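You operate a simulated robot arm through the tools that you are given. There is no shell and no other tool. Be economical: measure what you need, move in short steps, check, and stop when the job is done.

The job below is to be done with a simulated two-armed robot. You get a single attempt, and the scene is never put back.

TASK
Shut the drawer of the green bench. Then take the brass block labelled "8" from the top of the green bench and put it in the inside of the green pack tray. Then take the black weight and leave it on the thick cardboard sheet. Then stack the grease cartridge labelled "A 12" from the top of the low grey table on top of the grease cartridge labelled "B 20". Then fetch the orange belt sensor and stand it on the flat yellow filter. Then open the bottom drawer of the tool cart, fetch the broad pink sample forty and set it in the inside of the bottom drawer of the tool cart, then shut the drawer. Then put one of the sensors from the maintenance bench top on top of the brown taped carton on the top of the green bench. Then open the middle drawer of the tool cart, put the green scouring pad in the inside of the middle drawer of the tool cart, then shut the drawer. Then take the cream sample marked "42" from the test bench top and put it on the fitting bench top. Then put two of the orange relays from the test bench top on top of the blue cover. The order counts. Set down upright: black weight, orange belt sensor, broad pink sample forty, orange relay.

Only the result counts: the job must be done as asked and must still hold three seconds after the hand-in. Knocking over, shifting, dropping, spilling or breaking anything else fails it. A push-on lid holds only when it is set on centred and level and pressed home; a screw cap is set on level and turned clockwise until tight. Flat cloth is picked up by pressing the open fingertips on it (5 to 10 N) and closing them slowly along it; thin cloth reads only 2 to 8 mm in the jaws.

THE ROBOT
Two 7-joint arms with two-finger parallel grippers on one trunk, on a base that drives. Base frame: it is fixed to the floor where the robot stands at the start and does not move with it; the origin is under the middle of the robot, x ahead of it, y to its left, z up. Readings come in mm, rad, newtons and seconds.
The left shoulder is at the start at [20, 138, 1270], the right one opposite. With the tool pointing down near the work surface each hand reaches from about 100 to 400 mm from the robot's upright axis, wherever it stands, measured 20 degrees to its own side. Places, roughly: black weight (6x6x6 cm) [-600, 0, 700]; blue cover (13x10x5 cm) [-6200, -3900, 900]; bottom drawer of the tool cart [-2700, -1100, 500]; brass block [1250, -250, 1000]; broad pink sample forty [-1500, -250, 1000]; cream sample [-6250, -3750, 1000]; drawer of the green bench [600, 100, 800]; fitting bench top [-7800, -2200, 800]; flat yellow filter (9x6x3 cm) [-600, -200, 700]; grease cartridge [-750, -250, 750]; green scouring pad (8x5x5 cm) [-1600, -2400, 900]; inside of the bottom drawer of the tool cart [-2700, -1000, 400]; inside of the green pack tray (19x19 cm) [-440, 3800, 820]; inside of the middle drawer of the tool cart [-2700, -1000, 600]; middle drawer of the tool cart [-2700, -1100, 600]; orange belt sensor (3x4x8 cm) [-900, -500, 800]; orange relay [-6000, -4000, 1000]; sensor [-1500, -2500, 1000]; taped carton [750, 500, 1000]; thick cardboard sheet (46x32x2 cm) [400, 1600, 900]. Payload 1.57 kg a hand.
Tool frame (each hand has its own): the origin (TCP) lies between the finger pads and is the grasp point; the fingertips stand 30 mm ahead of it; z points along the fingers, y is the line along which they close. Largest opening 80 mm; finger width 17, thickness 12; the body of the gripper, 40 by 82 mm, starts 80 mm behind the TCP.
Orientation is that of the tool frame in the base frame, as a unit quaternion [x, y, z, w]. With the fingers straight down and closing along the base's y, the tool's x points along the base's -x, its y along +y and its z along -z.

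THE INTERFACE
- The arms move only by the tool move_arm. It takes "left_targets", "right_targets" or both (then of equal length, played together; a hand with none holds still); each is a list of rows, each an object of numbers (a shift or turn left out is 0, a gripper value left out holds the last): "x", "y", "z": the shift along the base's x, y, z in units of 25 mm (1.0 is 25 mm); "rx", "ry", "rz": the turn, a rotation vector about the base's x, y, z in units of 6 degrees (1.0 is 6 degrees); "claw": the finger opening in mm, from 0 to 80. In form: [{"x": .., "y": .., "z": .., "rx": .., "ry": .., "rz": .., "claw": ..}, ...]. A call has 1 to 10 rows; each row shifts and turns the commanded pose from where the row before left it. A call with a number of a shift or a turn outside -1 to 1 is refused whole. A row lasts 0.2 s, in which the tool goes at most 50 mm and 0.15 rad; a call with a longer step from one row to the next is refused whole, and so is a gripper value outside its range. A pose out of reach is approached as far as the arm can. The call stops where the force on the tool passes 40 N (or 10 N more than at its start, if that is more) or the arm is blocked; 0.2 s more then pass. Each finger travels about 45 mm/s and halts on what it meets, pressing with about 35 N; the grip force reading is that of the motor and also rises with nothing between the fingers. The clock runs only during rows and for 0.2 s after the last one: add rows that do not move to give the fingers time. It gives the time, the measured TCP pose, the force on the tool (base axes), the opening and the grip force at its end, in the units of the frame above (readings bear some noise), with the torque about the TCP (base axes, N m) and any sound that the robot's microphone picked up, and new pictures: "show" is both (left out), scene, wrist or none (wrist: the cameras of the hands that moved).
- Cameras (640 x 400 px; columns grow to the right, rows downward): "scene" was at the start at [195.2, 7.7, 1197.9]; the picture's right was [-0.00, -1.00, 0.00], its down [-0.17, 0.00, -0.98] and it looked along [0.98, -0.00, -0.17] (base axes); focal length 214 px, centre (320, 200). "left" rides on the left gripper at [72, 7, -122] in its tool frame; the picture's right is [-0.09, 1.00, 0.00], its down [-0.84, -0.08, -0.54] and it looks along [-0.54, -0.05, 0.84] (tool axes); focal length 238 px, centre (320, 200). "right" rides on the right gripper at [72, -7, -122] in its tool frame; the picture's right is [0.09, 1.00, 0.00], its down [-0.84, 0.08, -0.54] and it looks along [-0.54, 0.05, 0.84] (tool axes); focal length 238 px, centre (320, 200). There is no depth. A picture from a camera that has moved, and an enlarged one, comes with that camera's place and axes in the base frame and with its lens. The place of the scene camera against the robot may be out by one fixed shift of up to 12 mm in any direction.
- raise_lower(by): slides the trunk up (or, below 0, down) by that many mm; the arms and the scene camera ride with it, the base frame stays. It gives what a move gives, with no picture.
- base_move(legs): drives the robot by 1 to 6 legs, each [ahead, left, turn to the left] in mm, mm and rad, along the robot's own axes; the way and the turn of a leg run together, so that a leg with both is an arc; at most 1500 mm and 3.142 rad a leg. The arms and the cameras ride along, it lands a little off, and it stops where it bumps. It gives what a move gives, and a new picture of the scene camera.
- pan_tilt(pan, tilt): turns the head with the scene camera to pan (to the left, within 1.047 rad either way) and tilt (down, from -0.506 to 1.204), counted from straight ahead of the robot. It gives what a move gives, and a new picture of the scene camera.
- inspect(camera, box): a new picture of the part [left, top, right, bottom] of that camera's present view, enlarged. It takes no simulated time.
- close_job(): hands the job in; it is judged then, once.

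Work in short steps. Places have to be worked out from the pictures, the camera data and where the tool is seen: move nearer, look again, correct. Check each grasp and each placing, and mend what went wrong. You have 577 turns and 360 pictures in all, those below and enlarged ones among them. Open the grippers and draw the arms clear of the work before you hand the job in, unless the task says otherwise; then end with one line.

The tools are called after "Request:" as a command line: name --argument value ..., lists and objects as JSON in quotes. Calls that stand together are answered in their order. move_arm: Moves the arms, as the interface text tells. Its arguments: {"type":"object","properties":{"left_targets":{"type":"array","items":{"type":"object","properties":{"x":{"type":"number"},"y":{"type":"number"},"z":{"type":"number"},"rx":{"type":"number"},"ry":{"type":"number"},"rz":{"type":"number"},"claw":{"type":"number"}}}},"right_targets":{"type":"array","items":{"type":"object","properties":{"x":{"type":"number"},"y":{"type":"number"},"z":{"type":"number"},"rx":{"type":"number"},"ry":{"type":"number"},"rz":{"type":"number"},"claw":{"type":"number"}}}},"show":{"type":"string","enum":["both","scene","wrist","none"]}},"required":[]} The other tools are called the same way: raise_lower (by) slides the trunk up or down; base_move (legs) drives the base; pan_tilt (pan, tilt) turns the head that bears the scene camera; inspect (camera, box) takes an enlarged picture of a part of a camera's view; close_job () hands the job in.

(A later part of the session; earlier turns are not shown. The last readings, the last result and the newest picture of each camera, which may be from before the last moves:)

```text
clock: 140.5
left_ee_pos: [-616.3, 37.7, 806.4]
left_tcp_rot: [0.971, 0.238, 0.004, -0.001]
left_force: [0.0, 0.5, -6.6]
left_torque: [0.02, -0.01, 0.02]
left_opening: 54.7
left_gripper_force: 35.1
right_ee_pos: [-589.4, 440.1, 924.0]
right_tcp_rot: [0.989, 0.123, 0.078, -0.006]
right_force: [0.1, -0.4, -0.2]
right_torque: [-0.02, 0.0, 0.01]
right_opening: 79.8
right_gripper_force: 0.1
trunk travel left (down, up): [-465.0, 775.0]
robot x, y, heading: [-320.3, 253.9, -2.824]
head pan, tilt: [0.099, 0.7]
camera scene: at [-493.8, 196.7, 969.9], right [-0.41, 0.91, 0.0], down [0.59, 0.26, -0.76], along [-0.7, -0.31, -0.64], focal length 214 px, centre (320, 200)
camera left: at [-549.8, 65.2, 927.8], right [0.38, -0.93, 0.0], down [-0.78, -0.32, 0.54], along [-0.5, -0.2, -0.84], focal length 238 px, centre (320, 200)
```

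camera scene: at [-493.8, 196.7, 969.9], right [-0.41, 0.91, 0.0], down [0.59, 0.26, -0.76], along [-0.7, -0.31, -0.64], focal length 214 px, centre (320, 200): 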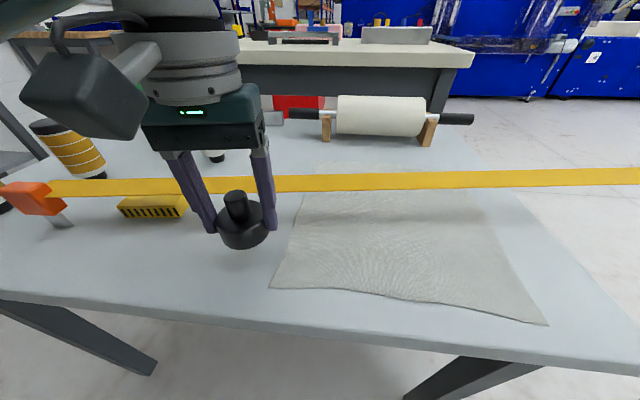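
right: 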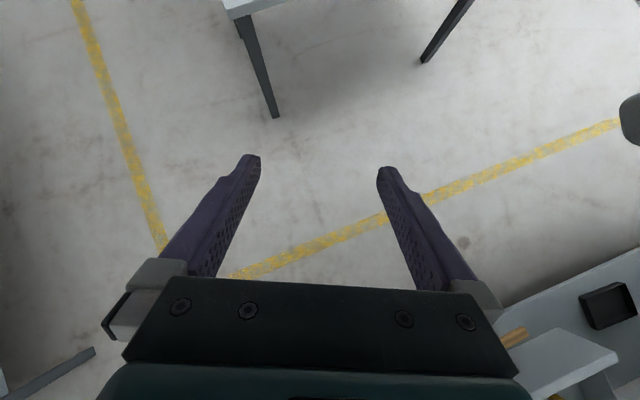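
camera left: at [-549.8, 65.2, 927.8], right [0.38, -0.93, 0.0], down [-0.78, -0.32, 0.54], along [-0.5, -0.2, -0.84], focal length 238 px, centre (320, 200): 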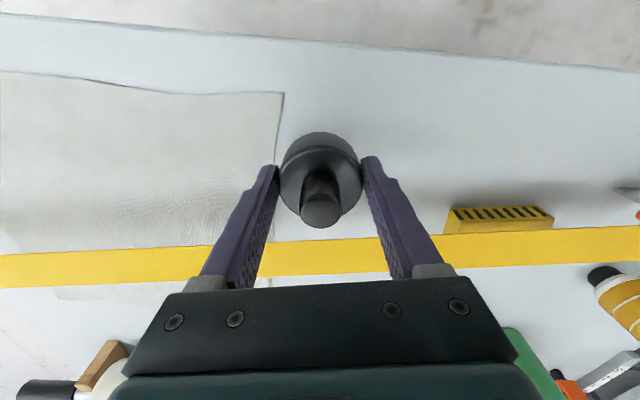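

Weight is in hand (6.6 N). I lift, raise the trunk, back off, turn around and drive to the cardboard sheet.

Request:
move_arm --left_targets '[{"z": 1}, {"z": 1}, {"z": 1}, {"z": 1}, {"z": 1}]' --show "none"

Request:
raise_lower --by 170

Request:
base_move --legs '[[-340, 0, 0], [0, 0, 3.141], [0, 920, 0]]'

Request:
pan_tilt --pan 0.2 --tilt 0.6

```text
clock: 141.7
left_ee_pos: [-616.8, 37.9, 931.9]
left_tcp_rot: [0.972, 0.236, 0.004, 0.0]
left_force: [-0.1, -0.4, -6.1]
left_torque: [-0.02, 0.01, 0.0]
left_opening: 54.6
left_gripper_force: 34.7
right_ee_pos: [-589.4, 439.2, 923.6]
right_tcp_rot: [0.989, 0.122, 0.078, -0.006]
right_force: [-0.1, 0.5, 0.2]
right_torque: [-0.01, -0.01, -0.01]
right_opening: 80.1
right_gripper_force: 0.0
trunk travel left (down, up): [-465.0, 775.0]
robot x, y, heading: [-324.0, 257.9, -2.828]
head pan, tilt: [0.099, 0.7]
```

```text
clock: 143.6
left_ee_pos: [-617.5, 38.4, 1101.2]
left_tcp_rot: [0.971, 0.237, 0.004, -0.002]
left_force: [0.6, 0.1, -5.2]
left_torque: [0.03, 0.0, 0.01]
left_opening: 54.6
left_gripper_force: 34.7
right_ee_pos: [-589.5, 437.5, 1093.5]
right_tcp_rot: [0.989, 0.122, 0.078, -0.006]
right_force: [-0.2, 0.6, 0.0]
right_torque: [0.02, 0.0, 0.02]
right_opening: 79.9
right_gripper_force: 0.1
trunk travel left (down, up): [-635.0, 605.0]
robot x, y, heading: [-323.4, 254.1, -2.823]
head pan, tilt: [0.099, 0.7]
```

```text
clock: 157.7
left_ee_pos: [-32.6, 1444.2, 1100.9]
left_tcp_rot: [-0.252, 0.968, -0.002, -0.005]
left_force: [-0.6, 0.6, -6.3]
left_torque: [-0.04, 0.06, 0.0]
left_opening: 54.2
left_gripper_force: 34.7
right_ee_pos: [-49.1, 1042.7, 1093.4]
right_tcp_rot: [-0.136, 0.988, -0.007, -0.078]
right_force: [-0.9, -0.5, 0.1]
right_torque: [-0.02, 0.02, 0.0]
right_opening: 80.0
right_gripper_force: 0.0
trunk travel left (down, up): [-635.0, 605.0]
robot x, y, heading: [-318.9, 1216.8, 0.355]
head pan, tilt: [0.099, 0.7]
camera scene: at [-147.0, 1298.4, 1139.9], right [0.43, -0.9, 0.0], down [-0.58, -0.28, -0.76], along [0.69, 0.33, -0.64], focal length 214 px, centre (320, 200)
```

scene: 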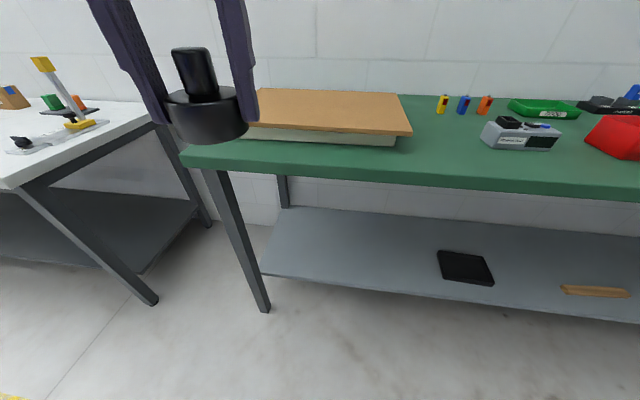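

```text
clock: 158.4
left_ee_pos: [-33.4, 1444.8, 1101.9]
left_tcp_rot: [-0.252, 0.968, -0.002, -0.004]
left_force: [-0.1, 0.1, -5.4]
left_torque: [-0.01, 0.02, -0.01]
left_opening: 53.9
left_gripper_force: 35.0
right_ee_pos: [-49.1, 1043.2, 1093.7]
right_tcp_rot: [-0.138, 0.987, -0.007, -0.077]
right_force: [-0.5, 0.7, 0.7]
right_torque: [-0.01, 0.04, 0.02]
right_opening: 79.7
right_gripper_force: 0.0
trunk travel left (down, up): [-635.0, 605.0]
robot x, y, heading: [-319.0, 1219.8, 0.347]
head pan, tilt: [0.201, 0.6]
camera scene: at [-148.1, 1307.6, 1148.5], right [0.52, -0.85, 0.0], down [-0.48, -0.3, -0.82], along [0.7, 0.43, -0.57], focal length 214 px, centre (320, 200)
```

scene: 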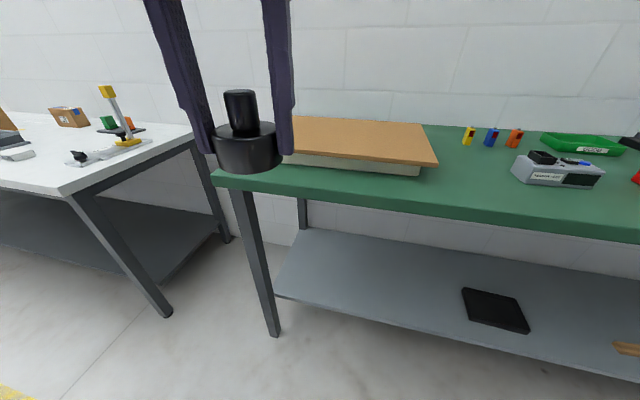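

Sheet centre ≈(446,1579), top z≈955. I drive forward to bring it within reach.

Request:
base_move --legs '[[430, -30, 0]]'

```text
clock: 161.0
left_ee_pos: [385.0, 1564.2, 1101.7]
left_tcp_rot: [-0.252, 0.968, -0.001, -0.004]
left_force: [0.5, -0.5, -6.3]
left_torque: [-0.01, 0.03, -0.02]
left_opening: 54.1
left_gripper_force: 34.5
right_ee_pos: [368.6, 1163.7, 1093.2]
right_tcp_rot: [-0.138, 0.987, -0.007, -0.078]
right_force: [1.1, -0.4, 0.1]
right_torque: [-0.01, 0.0, 0.0]
right_opening: 80.0
right_gripper_force: 0.0
trunk travel left (down, up): [-635.0, 605.0]
robot x, y, heading: [98.0, 1343.4, 0.35]
head pan, tilt: [0.201, 0.6]
camera scene: at [269.4, 1427.6, 1148.5], right [0.52, -0.85, 0.0], down [-0.48, -0.29, -0.82], along [0.7, 0.43, -0.57], focal length 214 px, centre (320, 200)
```

scene: 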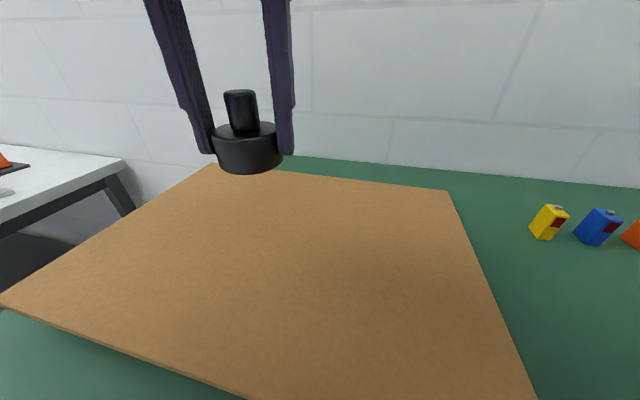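

I place over the sheet's centre (~(432,1566)), descending first to z 1015.

Request:
move_arm --left_targets '[{"x": 0.9}, {"x": 0.9}, {"z": -1}, {"z": -1}, {"z": -1}, {"z": -0.5}]' --show "scene"

```text
clock: 162.4
left_ee_pos: [431.2, 1564.1, 1014.4]
left_tcp_rot: [-0.251, 0.968, -0.003, -0.004]
left_force: [-0.6, 0.3, -5.6]
left_torque: [0.01, 0.05, 0.02]
left_opening: 54.1
left_gripper_force: 34.9
right_ee_pos: [367.5, 1162.2, 1092.5]
right_tcp_rot: [-0.137, 0.987, -0.007, -0.078]
right_force: [-0.2, 0.9, 0.2]
right_torque: [-0.01, 0.0, -0.05]
right_opening: 79.8
right_gripper_force: 0.1
trunk travel left (down, up): [-635.0, 605.0]
robot x, y, heading: [97.8, 1338.0, 0.345]
head pan, tilt: [0.201, 0.6]
camera scene: at [269.3, 1427.5, 1148.5], right [0.52, -0.85, 0.0], down [-0.48, -0.29, -0.82], along [0.7, 0.43, -0.57], focal length 214 px, centre (320, 200)
```

scene: 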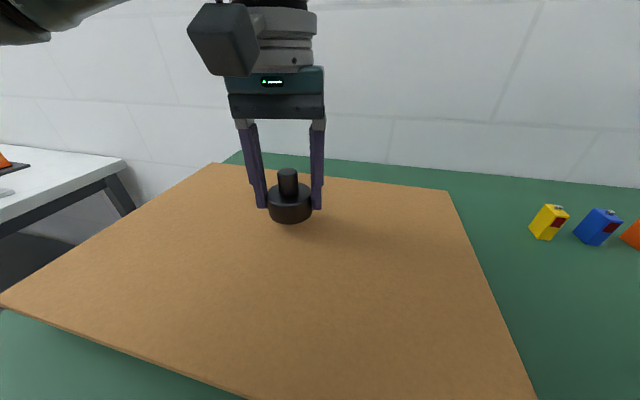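

Near the surface now; I lower slowly.

Request:
move_arm --left_targets '[{"z": -0.15}, {"z": -0.15}, {"z": -0.15}, {"z": -0.15}]' --show "scene"

```text
clock: 163.4
left_ee_pos: [429.8, 1562.7, 999.0]
left_tcp_rot: [-0.251, 0.968, -0.003, -0.004]
left_force: [-0.3, -0.2, -5.8]
left_torque: [-0.01, 0.0, -0.03]
left_opening: 54.3
left_gripper_force: 34.7
right_ee_pos: [368.3, 1162.9, 1094.5]
right_tcp_rot: [-0.137, 0.987, -0.007, -0.078]
right_force: [-0.2, 0.0, -0.2]
right_torque: [0.07, 0.0, -0.03]
right_opening: 80.1
right_gripper_force: 0.1
trunk travel left (down, up): [-635.0, 605.0]
robot x, y, heading: [97.6, 1342.5, 0.349]
head pan, tilt: [0.201, 0.6]
camera scene: at [269.3, 1427.5, 1148.5], right [0.52, -0.85, 0.0], down [-0.48, -0.29, -0.82], along [0.7, 0.43, -0.57], focal length 214 px, centre (320, 200)
```

scene: 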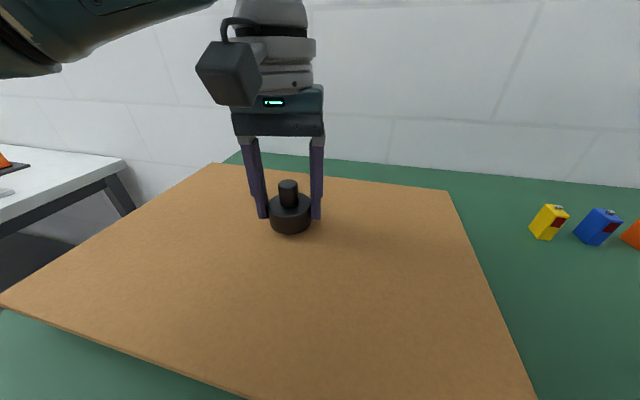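

Not yet in contact. I continue with 2 mm steps.

Request:
move_arm --left_targets '[{"z": -0.08}, {"z": -0.08}, {"z": -0.08}, {"z": -0.08}]' --show "none"

Request:
move_arm --left_targets '[{"z": -0.08}, {"z": -0.08}]' --show "none"

```text
clock: 164.4
left_ee_pos: [430.3, 1563.8, 991.9]
left_tcp_rot: [-0.25, 0.968, -0.002, -0.005]
left_force: [-2.9, -1.3, 1.6]
left_torque: [0.09, 0.09, 0.07]
left_opening: 54.0
left_gripper_force: 35.1
right_ee_pos: [368.0, 1163.1, 1093.5]
right_tcp_rot: [-0.137, 0.987, -0.008, -0.078]
right_force: [0.4, -0.2, -0.5]
right_torque: [-0.02, 0.01, 0.05]
right_opening: 79.8
right_gripper_force: 0.1
trunk travel left (down, up): [-635.0, 605.0]
robot x, y, heading: [95.0, 1341.7, 0.347]
head pan, tilt: [0.201, 0.6]
```

```text
clock: 165.0
left_ee_pos: [433.0, 1564.6, 989.3]
left_tcp_rot: [-0.25, 0.968, -0.003, -0.001]
left_force: [-6.9, -2.1, 30.5]
left_torque: [0.11, 0.11, 0.31]
left_opening: 54.4
left_gripper_force: 34.8
right_ee_pos: [370.0, 1163.2, 1094.2]
right_tcp_rot: [-0.137, 0.988, -0.007, -0.077]
right_force: [-0.1, -0.5, 0.8]
right_torque: [-0.01, 0.03, -0.03]
right_opening: 80.0
right_gripper_force: 0.0
trunk travel left (down, up): [-635.0, 605.0]
robot x, y, heading: [98.6, 1335.9, 0.35]
head pan, tilt: [0.201, 0.6]
```

Seated with contact force. I ease up 2 mm, open and lift clear.

Request:
move_arm --left_targets '[{"z": 0.1}, {"claw": 80}, {}, {}, {"z": 0.4}, {"z": 0.8}, {"z": 1}, {"z": 1}, {"z": 1}]'

```text
clock: 167.0
left_ee_pos: [429.9, 1563.9, 1095.9]
left_tcp_rot: [-0.252, 0.968, -0.002, -0.004]
left_force: [0.2, -0.3, -0.3]
left_torque: [-0.03, 0.01, -0.02]
left_opening: 79.9
left_gripper_force: 0.1
right_ee_pos: [368.0, 1163.1, 1093.6]
right_tcp_rot: [-0.137, 0.988, -0.007, -0.077]
right_force: [-0.2, -0.5, -0.3]
right_torque: [0.02, -0.02, 0.02]
right_opening: 80.0
right_gripper_force: 0.1
trunk travel left (down, up): [-635.0, 605.0]
robot x, y, heading: [94.7, 1340.6, 0.348]
head pan, tilt: [0.201, 0.6]
camera scene: at [269.7, 1427.8, 1148.6], right [0.52, -0.85, 0.0], down [-0.48, -0.29, -0.83], along [0.7, 0.43, -0.56], focal length 214 px, centre (320, 200)
camera left: at [365.6, 1536.4, 1217.7], right [-0.4, 0.92, 0.0], down [0.77, 0.34, 0.53], along [0.49, 0.21, -0.85], focal length 238 px, centre (320, 200)
```

scene: 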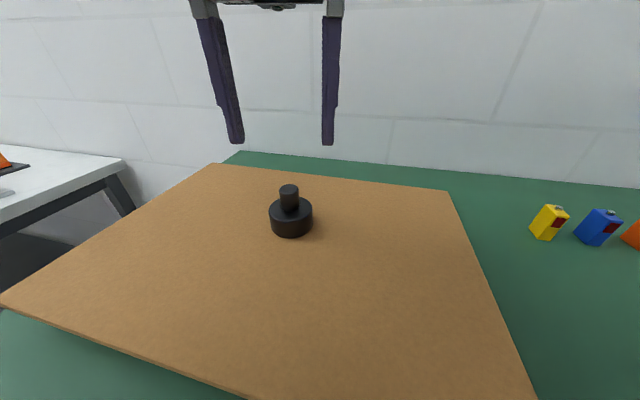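
left: 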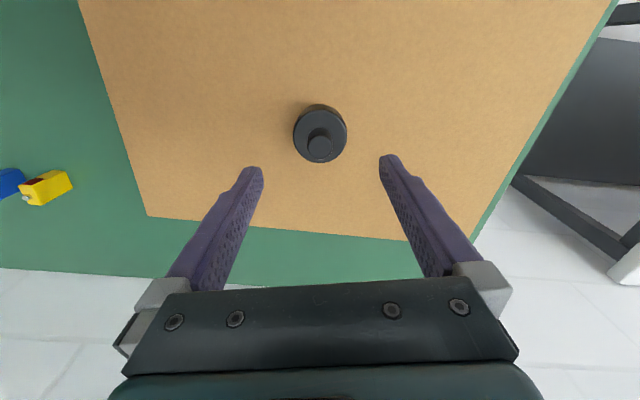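

The weight stands on the sheet. Next I return to the grey table to look at the grease cartridges.

Request:
base_move --legs '[[-430, 0, 0], [0, 0, -3.141], [0, 1200, 0], [250, 0, 0]]'

Request:
pan_tilt --pan 0.1 --tilt 0.6

Request:
inspect --camera "scene" --box '[160, 100, 480, 300]'

```text
clock: 184.2
left_ee_pos: [-526.9, -231.1, 1095.5]
left_tcp_rot: [0.973, 0.231, 0.004, -0.002]
left_force: [0.3, 0.9, -1.0]
left_torque: [-0.01, -0.01, 0.0]
left_opening: 80.0
left_gripper_force: 0.1
right_ee_pos: [-448.5, 167.6, 1093.3]
right_tcp_rot: [0.99, 0.117, 0.077, -0.005]
right_force: [0.1, 0.1, 0.8]
right_torque: [0.01, 0.05, 0.02]
right_opening: 79.9
right_gripper_force: 0.1
trunk travel left (down, up): [-635.0, 605.0]
robot x, y, heading: [-183.8, -18.2, -2.834]
head pan, tilt: [0.201, 0.6]
camera scene: at [-355.0, -85.2, 1148.6], right [-0.49, 0.87, 0.0], down [0.49, 0.28, -0.83], along [-0.72, -0.4, -0.56], focal length 214 px, centre (320, 200)
```

scene: 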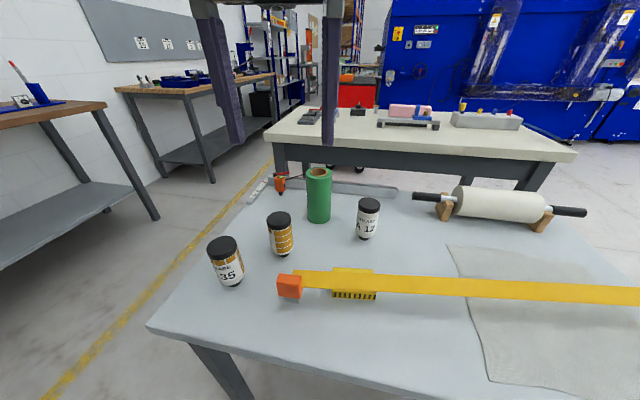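

```text
clock: 184.8
left_ee_pos: [-527.4, -231.4, 1095.5]
left_tcp_rot: [0.973, 0.232, 0.004, -0.001]
left_force: [0.3, 0.0, 0.5]
left_torque: [0.0, -0.01, 0.02]
left_opening: 80.0
left_gripper_force: 0.1
right_ee_pos: [-449.0, 166.8, 1093.8]
right_tcp_rot: [0.99, 0.118, 0.077, -0.006]
right_force: [0.6, -0.2, 0.4]
right_torque: [0.01, -0.03, 0.0]
right_opening: 80.0
right_gripper_force: 0.0
trunk travel left (down, up): [-635.0, 605.0]
robot x, y, heading: [-183.7, -23.6, -2.837]
head pan, tilt: [0.099, 0.6]
camera scene: at [-358.9, -77.2, 1148.6], right [-0.4, 0.92, 0.0], down [0.52, 0.22, -0.83], along [-0.76, -0.33, -0.56], focal length 214 px, centre (320, 200)
```

scene: 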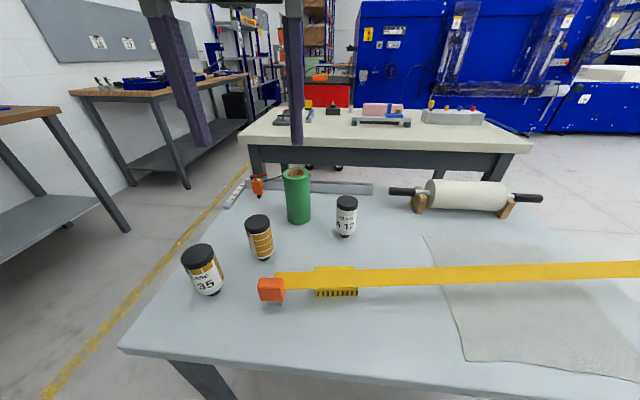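

```text
2.00 times, centred on (320, 200) of scene
camera zoom: at [-358.9, -77.2, 1148.6], right [-0.4, 0.92, 0.0], down [0.52, 0.22, -0.83], along [-0.76, -0.33, -0.56], focal length 429 px, centre (320, 200)
```

zoom: 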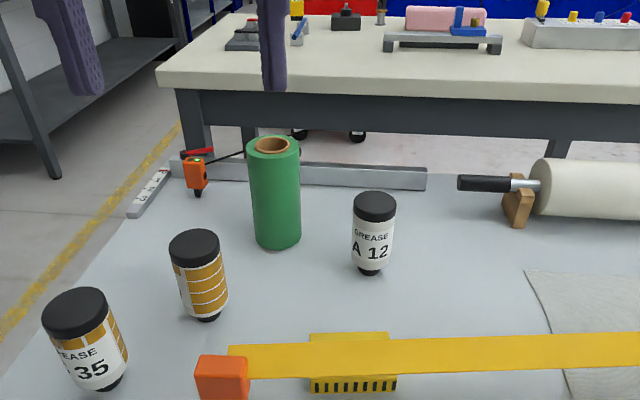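

I see "A 12", "35" and an amber cartridge whose label faces away; the orange sensor is by the far-left rail. I drive round the table's left end to read the hidden label and see the sensor.

Request:
base_move --legs '[[0, 850, 0], [560, 0, 0], [0, 0, -1.2]]'

Request:
inspect --camera "scene" --box '[160, 100, 480, 300]'

```text
clock: 195.2
left_ee_pos: [-801.1, -740.0, 1095.5]
left_tcp_rot: [0.93, -0.367, 0.004, 0.001]
left_force: [0.0, -0.6, 0.0]
left_torque: [0.02, 0.0, -0.01]
left_opening: 80.1
left_gripper_force: 0.0
right_ee_pos: [-401.1, -676.3, 1094.2]
right_tcp_rot: [0.879, -0.471, 0.067, 0.04]
right_force: [0.0, -0.5, -0.6]
right_torque: [0.02, 0.01, -0.02]
right_opening: 79.9
right_gripper_force: 0.1
trunk travel left (down, up): [-635.0, 605.0]
robot x, y, heading: [-489.5, -987.6, 2.229]
head pan, tilt: [0.099, 0.6]
camera scene: at [-604.8, -836.5, 1148.6], right [0.73, 0.69, 0.0], down [0.39, -0.41, -0.83], along [-0.57, 0.6, -0.56], focal length 214 px, centre (320, 200)
```

scene: 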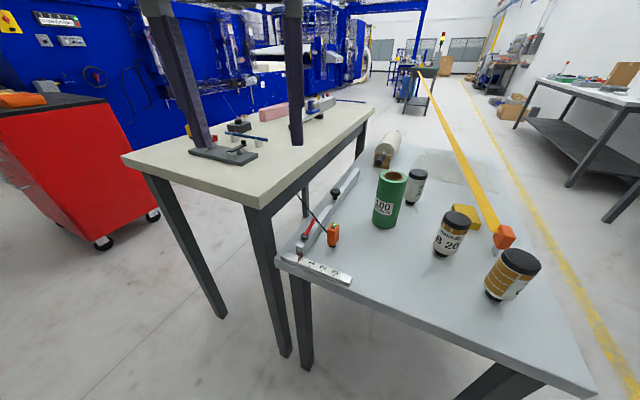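

```text
2.00 times, centred on (320, 200) of scene
camera zoom: at [-604.8, -836.5, 1148.6], right [0.73, 0.69, 0.0], down [0.39, -0.41, -0.83], along [-0.57, 0.6, -0.56], focal length 429 px, centre (320, 200)
```

zoom: 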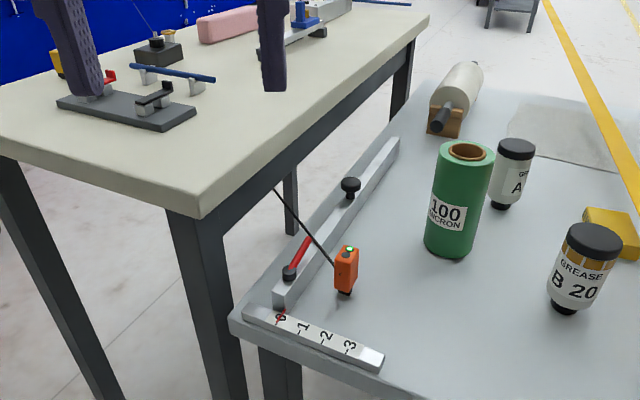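

The amber cartridge is "B 20". I return to the aisle side, where both A 12 and B 20 are in reach of the left hand.

Request:
base_move --legs '[[-205, -600, 0], [0, 0, 1.235], [0, -875, 0]]'

Request:
raise_lower --by -130

Request:
pan_tilt --pan 0.15 --tilt 0.6

```text
clock: 206.0
left_ee_pos: [-500.4, -168.1, 1095.2]
left_tcp_rot: [0.972, 0.235, 0.004, -0.002]
left_force: [-0.6, -0.4, -0.6]
left_torque: [0.0, 0.02, 0.02]
left_opening: 80.2
left_gripper_force: 0.1
right_ee_pos: [-426.2, 229.5, 1093.2]
right_tcp_rot: [0.99, 0.12, 0.078, -0.006]
right_force: [-0.5, 0.7, 0.4]
right_torque: [0.01, -0.02, 0.0]
right_opening: 80.2
right_gripper_force: 0.0
trunk travel left (down, up): [-635.0, 605.0]
robot x, y, heading: [-155.3, 47.3, -2.826]
head pan, tilt: [0.099, 0.6]
camera scene: at [-334.1, -13.7, 1148.6], right [-0.4, 0.92, 0.0], down [0.52, 0.23, -0.83], along [-0.76, -0.33, -0.56], focal length 214 px, centre (320, 200)
```

scene: 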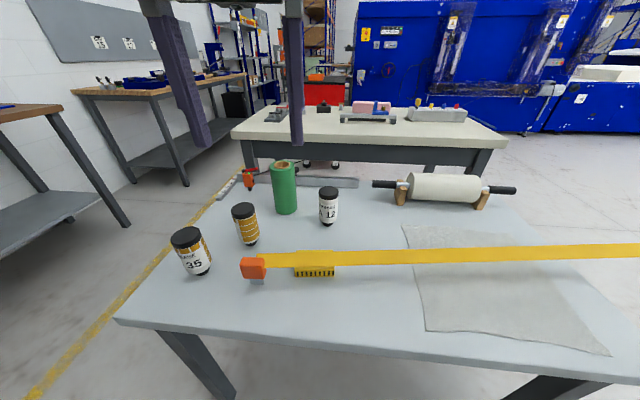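

```text
clock: 207.5
left_ee_pos: [-500.8, -169.1, 964.6]
left_tcp_rot: [0.972, 0.234, 0.005, -0.002]
left_force: [1.4, 0.0, -0.2]
left_torque: [0.01, 0.0, 0.02]
left_opening: 80.0
left_gripper_force: 0.1
right_ee_pos: [-426.3, 230.7, 963.1]
right_tcp_rot: [0.99, 0.12, 0.078, -0.006]
right_force: [0.1, 0.0, 0.6]
right_torque: [0.03, 0.03, 0.01]
right_opening: 79.9
right_gripper_force: 0.2
trunk travel left (down, up): [-505.0, 735.0]
robot x, y, heading: [-161.4, 44.9, -2.823]
head pan, tilt: [0.099, 0.6]
```

```text
clock: 208.2
left_ee_pos: [-501.2, -169.1, 965.2]
left_tcp_rot: [0.972, 0.234, 0.005, -0.002]
left_force: [0.2, -0.1, 0.3]
left_torque: [0.07, -0.03, 0.0]
left_opening: 79.8
left_gripper_force: 0.1
right_ee_pos: [-425.8, 230.2, 962.8]
right_tcp_rot: [0.99, 0.12, 0.079, -0.007]
right_force: [-0.2, 0.0, -0.6]
right_torque: [0.02, 0.02, 0.0]
right_opening: 79.9
right_gripper_force: 0.1
trunk travel left (down, up): [-505.0, 735.0]
robot x, y, heading: [-161.4, 44.7, -2.831]
head pan, tilt: [0.15, 0.6]
camera scene: at [-332.2, -17.8, 1018.6], right [-0.45, 0.89, 0.0], down [0.51, 0.25, -0.83], along [-0.74, -0.37, -0.56], focal length 214 px, centre (320, 200)
```

scene: 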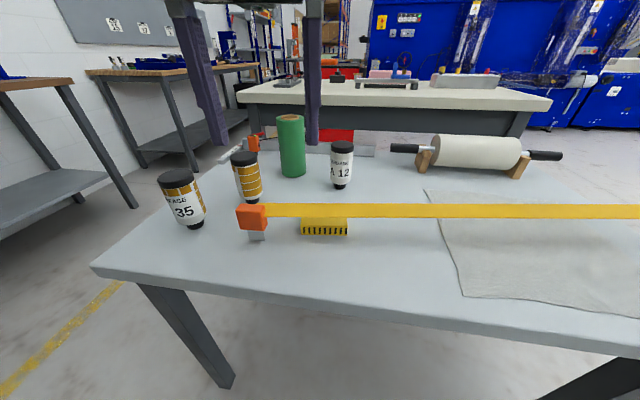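

B 20 cap at (-638,-347,842), A 12 at (-811,-197,837), the belt at z≈782. I drive 280 mm ahead.

Request:
base_move --legs '[[280, 0, 0]]'

Request:
inspect --camera "left" --box '[0, 0, 640, 400]'

```text
clock: 210.1
left_ee_pos: [-770.8, -255.1, 964.6]
left_tcp_rot: [0.972, 0.234, 0.004, -0.002]
left_force: [1.1, 0.4, -0.4]
left_torque: [0.0, 0.0, -0.02]
left_opening: 79.8
left_gripper_force: 0.0
right_ee_pos: [-695.4, 143.5, 964.1]
right_tcp_rot: [0.99, 0.119, 0.079, -0.006]
right_force: [0.2, -0.1, 0.3]
right_torque: [-0.01, -0.01, -0.02]
right_opening: 80.1
right_gripper_force: 0.1
trunk travel left (down, up): [-505.0, 735.0]
robot x, y, heading: [-431.1, -46.1, -2.827]
head pan, tilt: [0.15, 0.6]
camera scene: at [-602.0, -104.9, 1018.6], right [-0.45, 0.89, 0.0], down [0.51, 0.25, -0.83], along [-0.74, -0.37, -0.56], focal length 214 px, centre (320, 200)
```

scene: 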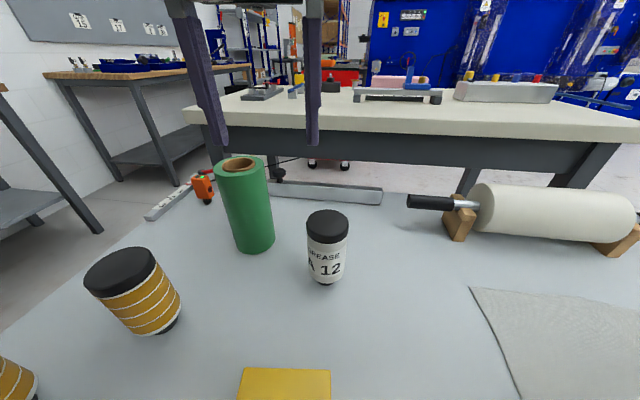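

```text
1.00 times, centred on (320, 200) of left (not enlarged: the box is as wide or as high as the picture)
camera zoom: at [-704.3, -229.2, 1087.5], right [0.37, -0.93, 0.0], down [-0.78, -0.31, 0.54], along [-0.5, -0.2, -0.84], focal length 238 px, centre (320, 200)
```

zoom: 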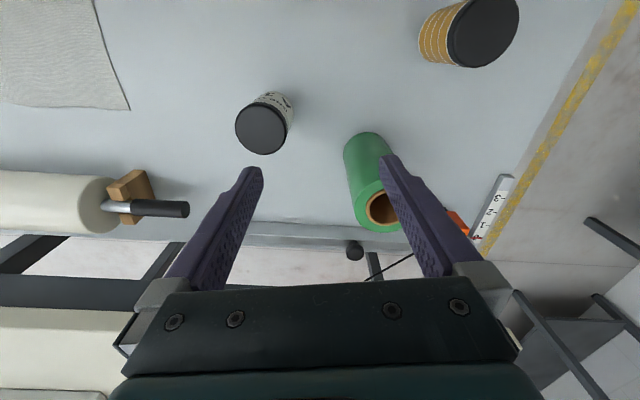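

I move above A 12 (about (-796,-196)) and look.

Request:
move_arm --left_targets '[{"x": -0.35, "y": 0.8}, {"x": -0.35, "y": 0.8}, {"x": -0.3, "y": 0.76}, {"z": -0.8}, {"z": -0.8}]'

```text
clock: 211.3
left_ee_pos: [-795.7, -196.8, 925.5]
left_tcp_rot: [0.972, 0.234, 0.005, -0.002]
left_force: [-0.3, -1.0, 0.5]
left_torque: [0.02, -0.01, 0.01]
left_opening: 80.4
left_gripper_force: 0.0
right_ee_pos: [-694.5, 143.0, 963.6]
right_tcp_rot: [0.99, 0.119, 0.079, -0.006]
right_force: [-0.2, 0.3, -0.6]
right_torque: [0.0, -0.03, 0.02]
right_opening: 80.0
right_gripper_force: 0.1
trunk travel left (down, up): [-505.0, 735.0]
robot x, y, heading: [-429.7, -41.9, -2.828]
head pan, tilt: [0.15, 0.6]
camera scene: at [-601.7, -104.7, 1018.6], right [-0.45, 0.89, 0.0], down [0.51, 0.25, -0.82], along [-0.74, -0.37, -0.57], focal length 214 px, centre (320, 200)
camera left: at [-729.0, -170.2, 1047.4], right [0.37, -0.93, 0.0], down [-0.78, -0.31, 0.54], along [-0.5, -0.2, -0.84], focal length 238 px, centre (320, 200)
```

scene: 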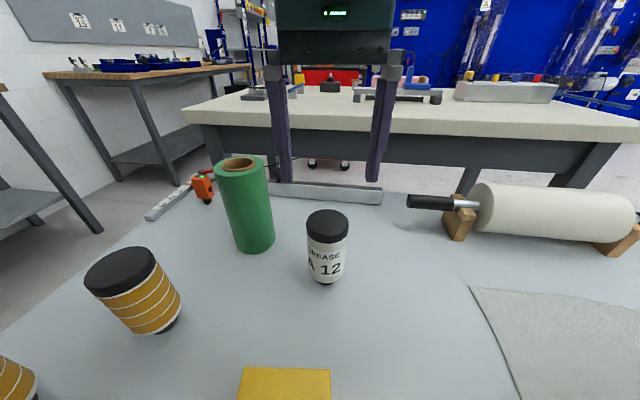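
left: 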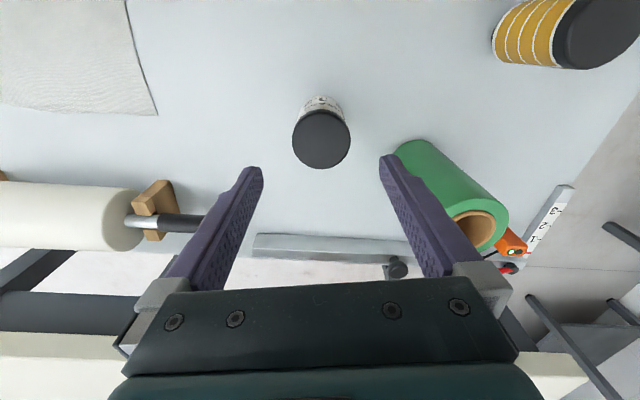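

Aligned over the cap. I descend to z≈800 and grip.

Request:
move_arm --left_targets '[{"x": 0.12, "z": -1}, {"z": -1}, {"z": -1}, {"z": -1}, {"z": -1}, {"claw": 35}, {}, {}, {}]'

```text
clock: 213.3
left_ee_pos: [-793.7, -198.5, 800.3]
left_tcp_rot: [0.972, 0.234, 0.004, -0.002]
left_force: [-0.8, 0.2, -1.2]
left_torque: [0.0, 0.07, 0.01]
left_opening: 52.3
left_gripper_force: 34.8
right_ee_pos: [-695.4, 142.2, 964.0]
right_tcp_rot: [0.99, 0.119, 0.079, -0.006]
right_force: [-0.1, 0.6, -0.2]
right_torque: [0.03, -0.02, 0.0]
right_opening: 80.0
right_gripper_force: 0.1
trunk travel left (down, up): [-505.0, 735.0]
robot x, y, heading: [-431.6, -44.3, -2.828]
head pan, tilt: [0.15, 0.6]
camera scene: at [-601.9, -104.7, 1018.6], right [-0.45, 0.89, 0.0], down [0.51, 0.25, -0.83], along [-0.74, -0.37, -0.56], focal length 214 px, centre (320, 200)
camera left: at [-726.8, -171.2, 922.3], right [0.37, -0.93, 0.0], down [-0.78, -0.31, 0.53], along [-0.5, -0.2, -0.84], focal length 238 px, centre (320, 200)
```

scene: 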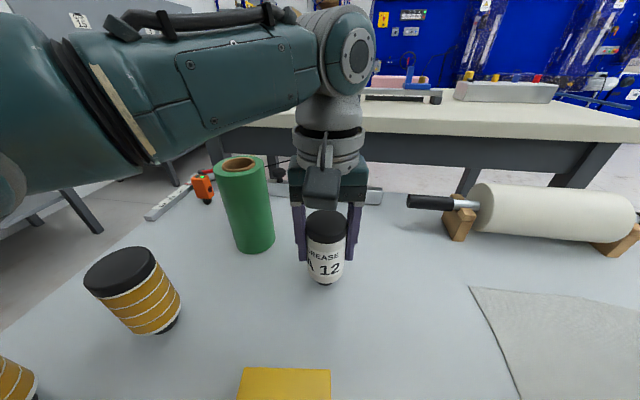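
left: 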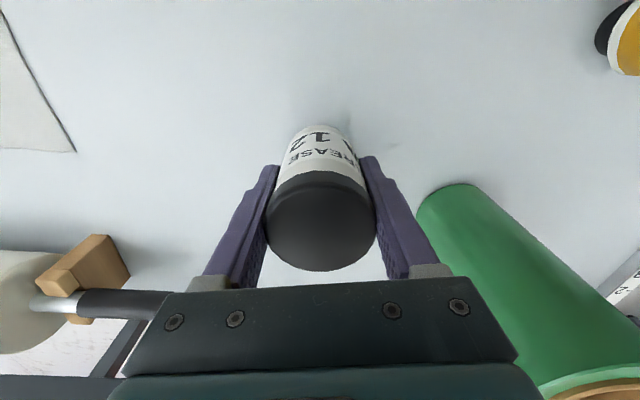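

Gripped. I lift to clear, then carry over B 20.

Request:
move_arm --left_targets '[{"z": 0.5}, {"z": 1}, {"z": 1}, {"z": 1}, {"z": 1}, {"z": 1}, {"z": 1}]' --show "none"

Request:
move_arm --left_targets '[{"x": 0.77, "y": -0.77}, {"x": 0.77, "y": -0.77}, {"x": 0.77, "y": -0.77}, {"x": 0.77, "y": -0.77}, {"x": 0.77, "y": -0.77}, {"x": 0.77, "y": -0.77}, {"x": 0.77, "y": -0.77}, {"x": 0.77, "y": -0.77}]'

```text
clock: 214.9
left_ee_pos: [-791.5, -196.1, 961.4]
left_tcp_rot: [0.972, 0.234, 0.005, -0.001]
left_force: [-0.4, -0.3, -2.3]
left_torque: [0.01, 0.01, 0.0]
left_opening: 52.2
left_gripper_force: 34.8
right_ee_pos: [-695.1, 142.9, 963.7]
right_tcp_rot: [0.99, 0.119, 0.078, -0.006]
right_force: [0.1, 0.2, -1.1]
right_torque: [-0.01, 0.01, -0.01]
right_opening: 80.1
right_gripper_force: 0.1
trunk travel left (down, up): [-505.0, 735.0]
robot x, y, heading: [-432.6, -41.2, -2.829]
head pan, tilt: [0.15, 0.6]
```

```text
clock: 216.7
left_ee_pos: [-637.5, -348.7, 962.2]
left_tcp_rot: [0.972, 0.234, 0.004, -0.001]
left_force: [-0.3, -0.5, -2.8]
left_torque: [0.05, -0.02, -0.01]
left_opening: 51.9
left_gripper_force: 34.6
right_ee_pos: [-693.7, 143.3, 962.9]
right_tcp_rot: [0.99, 0.119, 0.077, -0.006]
right_force: [0.3, 0.1, -0.6]
right_torque: [-0.01, 0.03, -0.01]
right_opening: 80.0
right_gripper_force: 0.0
trunk travel left (down, up): [-505.0, 735.0]
robot x, y, heading: [-428.7, -42.6, -2.824]
head pan, tilt: [0.15, 0.6]
camera scene: at [-601.4, -104.9, 1018.5], right [-0.45, 0.89, 0.0], down [0.51, 0.25, -0.82], along [-0.74, -0.37, -0.57], focal length 214 px, centre (320, 200)
camera left: at [-572.0, -322.8, 1084.7], right [0.37, -0.93, 0.0], down [-0.78, -0.31, 0.54], along [-0.5, -0.2, -0.84], focal length 238 px, centre (320, 200)
```

scene: 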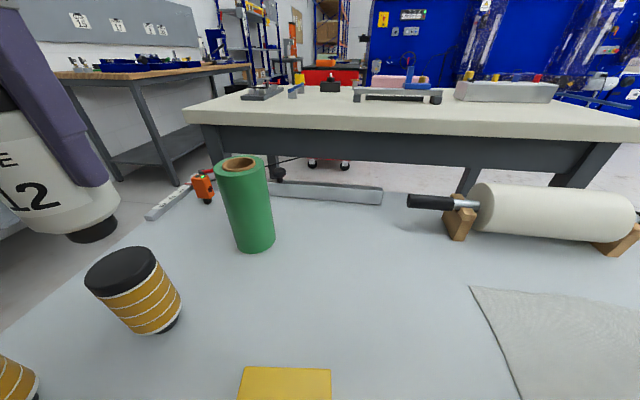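
left: 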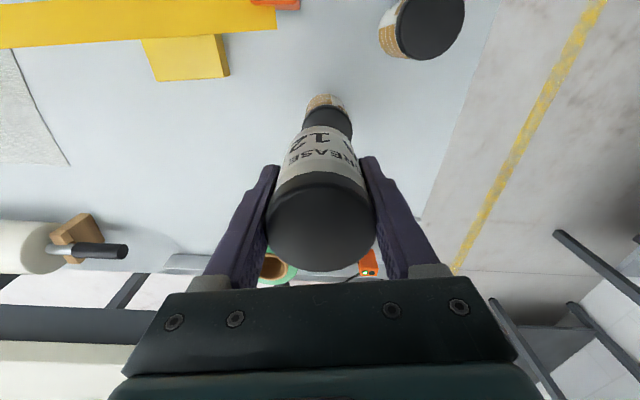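

I turn the head left for a side view of both cartridges and zoom in on the wrist view.

Request:
pan_tilt --pan 0.75 --tilt 0.5

Request:
inspect --camera "left" --box '[270, 80, 390, 155]'

```text
clock: 217.7
left_ee_pos: [-638.6, -349.4, 962.9]
left_tcp_rot: [0.972, 0.234, 0.004, -0.002]
left_force: [0.6, 0.3, -3.0]
left_torque: [-0.02, -0.02, 0.0]
left_opening: 52.2
left_gripper_force: 34.8
right_ee_pos: [-693.9, 143.3, 963.0]
right_tcp_rot: [0.99, 0.12, 0.079, -0.007]
right_force: [-0.2, -0.2, -0.4]
right_torque: [0.01, -0.02, 0.02]
right_opening: 79.9
right_gripper_force: 0.1
trunk travel left (down, up): [-505.0, 735.0]
robot x, y, heading: [-429.3, -43.1, -2.827]
head pan, tilt: [0.75, 0.499]
camera scene: at [-566.9, -144.7, 1027.6], right [-0.87, 0.49, 0.0], down [0.23, 0.42, -0.88], along [-0.43, -0.77, -0.48], focal length 214 px, centre (320, 200)
```

scene: 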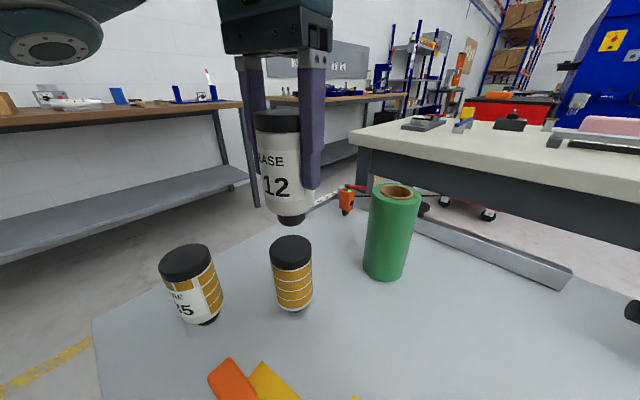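

```text
5.33 times, centred on (330, 118) of left
camera zoom: at [-572.6, -322.4, 1084.6], right [0.37, -0.93, 0.0], down [-0.78, -0.31, 0.53], along [-0.5, -0.2, -0.84], focal length 1271 px, centre (267, 640)
```

zoom: 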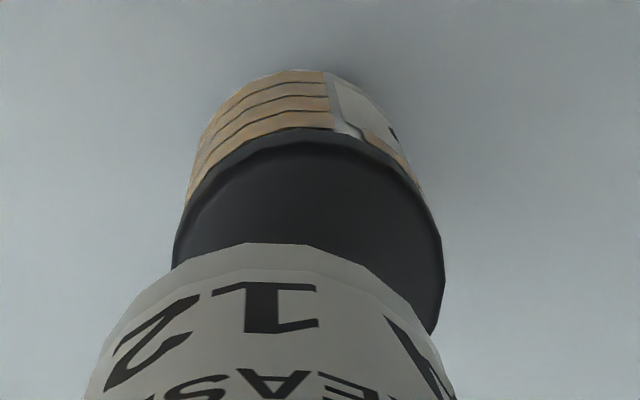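

Both views agree: shift about (+3,-6) mm. I apply it and lower to about 8 mm above B 20's cap.

Request:
move_arm --left_targets '[{"x": 0.12, "y": -0.24}, {"z": -0.5}, {"z": -0.5}, {"z": -0.3}]'

Request:
inspect --camera "scene" --box '[220, 180, 380, 280]'

```text
clock: 218.7
left_ee_pos: [-635.7, -355.4, 931.1]
left_tcp_rot: [0.972, 0.234, 0.005, -0.001]
left_force: [-0.3, 0.9, -2.9]
left_torque: [0.02, 0.04, -0.01]
left_opening: 52.0
left_gripper_force: 34.9
right_ee_pos: [-695.1, 142.7, 963.1]
right_tcp_rot: [0.99, 0.12, 0.079, -0.006]
right_force: [0.9, 0.0, -1.5]
right_torque: [0.03, -0.01, -0.02]
right_opening: 80.1
right_gripper_force: 0.0
trunk travel left (down, up): [-505.0, 735.0]
robot x, y, heading: [-431.8, -41.0, -2.829]
head pan, tilt: [0.75, 0.499]
camera scene: at [-566.8, -144.7, 1027.6], right [-0.87, 0.49, 0.0], down [0.23, 0.42, -0.88], along [-0.43, -0.77, -0.48], focal length 214 px, centre (320, 200)
camera left: at [-569.9, -329.4, 1052.6], right [0.37, -0.93, 0.0], down [-0.78, -0.31, 0.54], along [-0.5, -0.2, -0.84], focal length 238 px, centre (320, 200)
```

scene: 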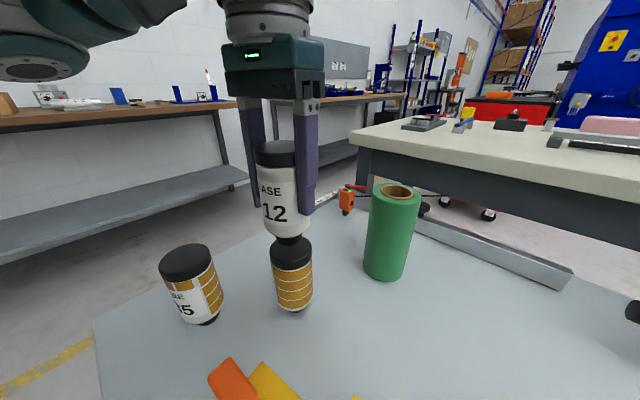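
left: 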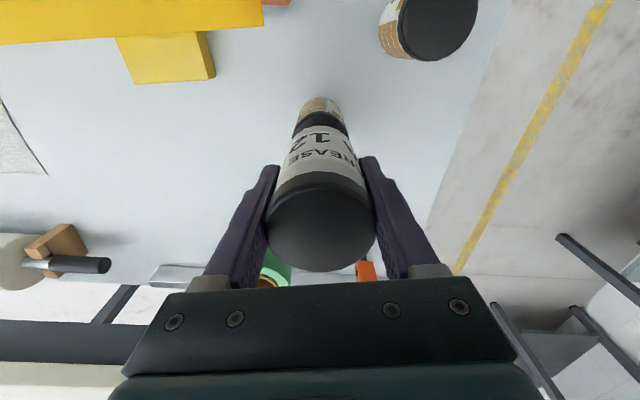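

```text
4.00 times, centred on (300, 230) of scene
camera zoom: at [-566.8, -144.7, 1027.6], right [-0.87, 0.49, 0.0], down [0.23, 0.42, -0.88], along [-0.43, -0.77, -0.48], focal length 858 px, centre (400, 80)
```

zoom: 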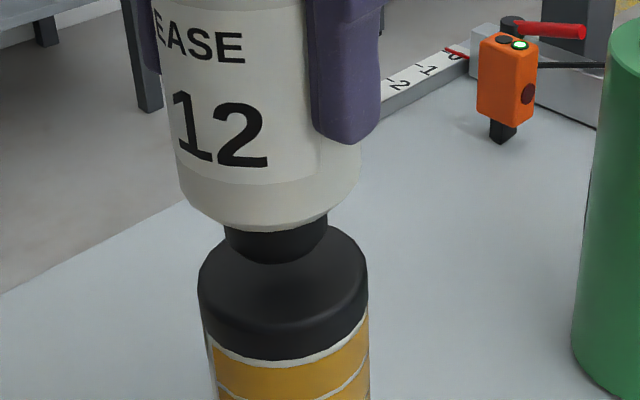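

Nearly concentric (≈2 mm). I lower slowly to contact.

Request:
move_arm --left_targets '[{"z": -0.1}, {"z": -0.1}, {"z": -0.1}]' --show "none"

Request:
move_arm --left_targets '[{"z": -0.06}, {"z": -0.06}]' --show "none"

```text
clock: 219.5
left_ee_pos: [-636.6, -355.8, 922.0]
left_tcp_rot: [0.972, 0.234, 0.004, -0.002]
left_force: [0.7, 0.0, -3.2]
left_torque: [-0.01, 0.02, 0.01]
left_opening: 52.1
left_gripper_force: 34.6
right_ee_pos: [-694.6, 144.6, 964.0]
right_tcp_rot: [0.99, 0.12, 0.078, -0.006]
right_force: [-0.4, 0.3, 0.1]
right_torque: [-0.02, 0.03, 0.01]
right_opening: 79.8
right_gripper_force: 0.1
trunk travel left (down, up): [-505.0, 735.0]
robot x, y, heading: [-429.0, -40.4, -2.833]
head pan, tilt: [0.75, 0.499]
```

```text
clock: 220.1
left_ee_pos: [-635.1, -357.6, 920.8]
left_tcp_rot: [0.972, 0.234, 0.004, -0.002]
left_force: [-0.6, -0.9, -2.4]
left_torque: [-0.01, 0.02, 0.01]
left_opening: 52.1
left_gripper_force: 35.0
right_ee_pos: [-694.6, 143.8, 964.3]
right_tcp_rot: [0.99, 0.12, 0.079, -0.005]
right_force: [-0.4, 0.3, 0.2]
right_torque: [0.02, -0.03, 0.01]
right_opening: 79.9
right_gripper_force: 0.0
trunk travel left (down, up): [-505.0, 735.0]
robot x, y, heading: [-430.3, -42.8, -2.834]
head pan, tilt: [0.75, 0.499]
```

No contact yet; I go on in 1.5 mm steps and check the view.

Request:
move_arm --left_targets '[{"z": -0.06}, {"z": -0.06}]' --show "none"

Request:
inspect --camera "scene" --box '[240, 200, 340, 262]'

```text
clock: 220.7
left_ee_pos: [-636.0, -355.3, 918.1]
left_tcp_rot: [0.972, 0.233, 0.004, -0.003]
left_force: [0.7, 1.4, 2.7]
left_torque: [0.06, -0.13, -0.01]
left_opening: 52.0
left_gripper_force: 35.1
right_ee_pos: [-693.7, 143.9, 963.3]
right_tcp_rot: [0.99, 0.119, 0.079, -0.005]
right_force: [0.5, -0.2, -1.1]
right_torque: [0.04, 0.01, -0.02]
right_opening: 80.2
right_gripper_force: 0.0
trunk travel left (down, up): [-505.0, 735.0]
robot x, y, heading: [-433.2, -39.3, -2.83]
head pan, tilt: [0.75, 0.499]
```

```text
6.40 times, centred on (290, 231) of scene
camera zoom: at [-566.9, -144.9, 1027.8], right [-0.87, 0.49, 0.0], down [0.23, 0.42, -0.88], along [-0.43, -0.77, -0.48], focal length 1373 px, centre (512, 2)
```

zoom: 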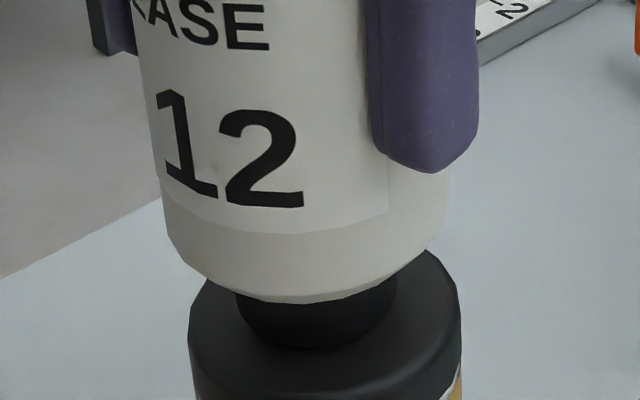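

Contact; it sits nearly concentric. I release gently and rise.

Request:
move_arm --left_targets '[{"z": -0.03}, {"claw": 54}, {"claw": 58}, {"claw": 66}, {"claw": 80}, {}, {"z": 0.5}, {"z": 1}, {"z": 1}, {"z": 1}]' --show "scene"

```text
clock: 223.1
left_ee_pos: [-617.1, -357.5, 972.6]
left_tcp_rot: [0.97, 0.233, 0.07, 0.022]
left_force: [-0.1, 0.1, 0.6]
left_torque: [-0.03, 0.0, -0.04]
left_opening: 80.2
left_gripper_force: 0.1
right_ee_pos: [-694.9, 144.1, 962.9]
right_tcp_rot: [0.99, 0.12, 0.079, -0.006]
right_force: [1.0, -0.4, 0.6]
right_torque: [-0.02, 0.03, 0.03]
right_opening: 80.0
right_gripper_force: 0.1
trunk travel left (down, up): [-505.0, 735.0]
robot x, y, heading: [-430.5, -44.8, -2.832]
head pan, tilt: [0.75, 0.499]
stopped in row 10 (left hand): the arm was blocked; the commanded pose is now the measured one
camera scene: at [-566.9, -144.9, 1027.7], right [-0.87, 0.49, 0.0], down [0.23, 0.42, -0.88], along [-0.43, -0.77, -0.48], focal length 214 px, centre (320, 200)
```

scene: 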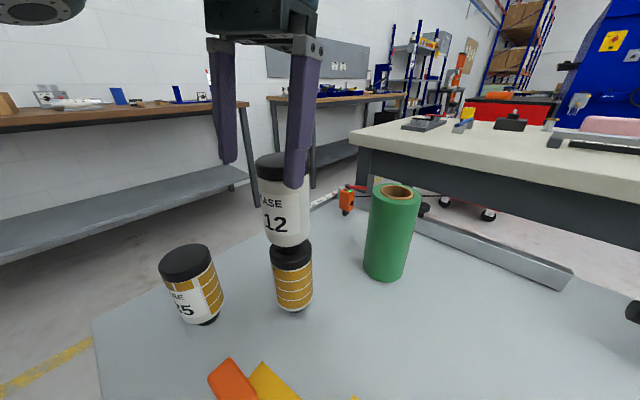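

The stack stands, but the arm got blocked (joint limit) with fingertips still beside the cap. I'll check clearance with the wrist camera before lifting by the trunk.

Request:
inspect --camera "left" --box '[0, 0, 640, 400]'

```text
1.00 times, centred on (320, 200) of left (not enlarged: the box is as wide or as high as the picture)
camera zoom: at [-567.9, -328.8, 1102.4], right [0.37, -0.93, 0.06], down [-0.85, -0.31, 0.43], along [-0.38, -0.21, -0.9], focal length 238 px, centre (320, 200)
```

zoom: 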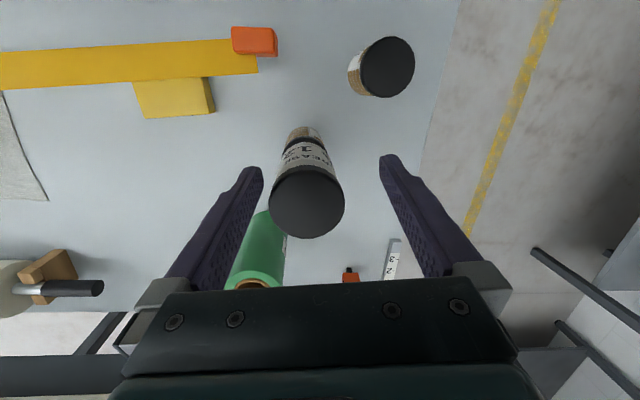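

Both fingers are clear of the cap. I raise the trunk 100 mm to lift the hand straight away.

Request:
raise_lower --by 100

Request:
inspect --camera "scene" --box '[160, 120, 480, 320]'

```text
clock: 224.5
left_ee_pos: [-616.6, -356.7, 1072.2]
left_tcp_rot: [0.97, 0.233, 0.069, 0.023]
left_force: [0.2, 0.8, -0.6]
left_torque: [0.0, 0.0, -0.02]
left_opening: 79.8
left_gripper_force: 0.1
right_ee_pos: [-694.9, 143.3, 1064.7]
right_tcp_rot: [0.99, 0.12, 0.078, -0.006]
right_force: [-0.3, 0.1, 0.0]
right_torque: [-0.02, -0.01, 0.0]
right_opening: 79.8
right_gripper_force: 0.1
trunk travel left (down, up): [-605.0, 635.0]
robot x, y, heading: [-429.0, -42.5, -2.828]
head pan, tilt: [0.75, 0.499]
```

```text
2.00 times, centred on (320, 220) of scene
camera zoom: at [-566.9, -144.9, 1127.6], right [-0.87, 0.49, 0.0], down [0.23, 0.42, -0.88], along [-0.43, -0.77, -0.48], focal length 429 px, centre (320, 160)
```

zoom: 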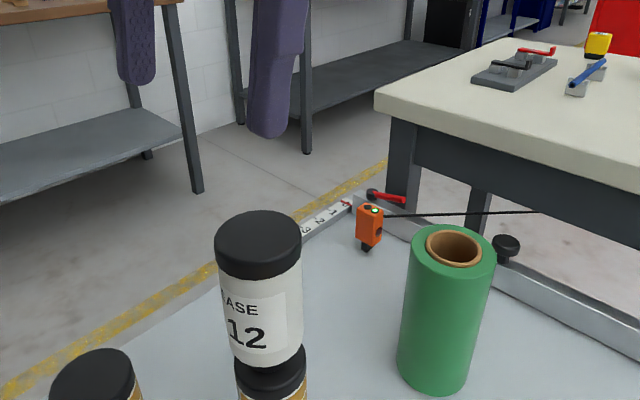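

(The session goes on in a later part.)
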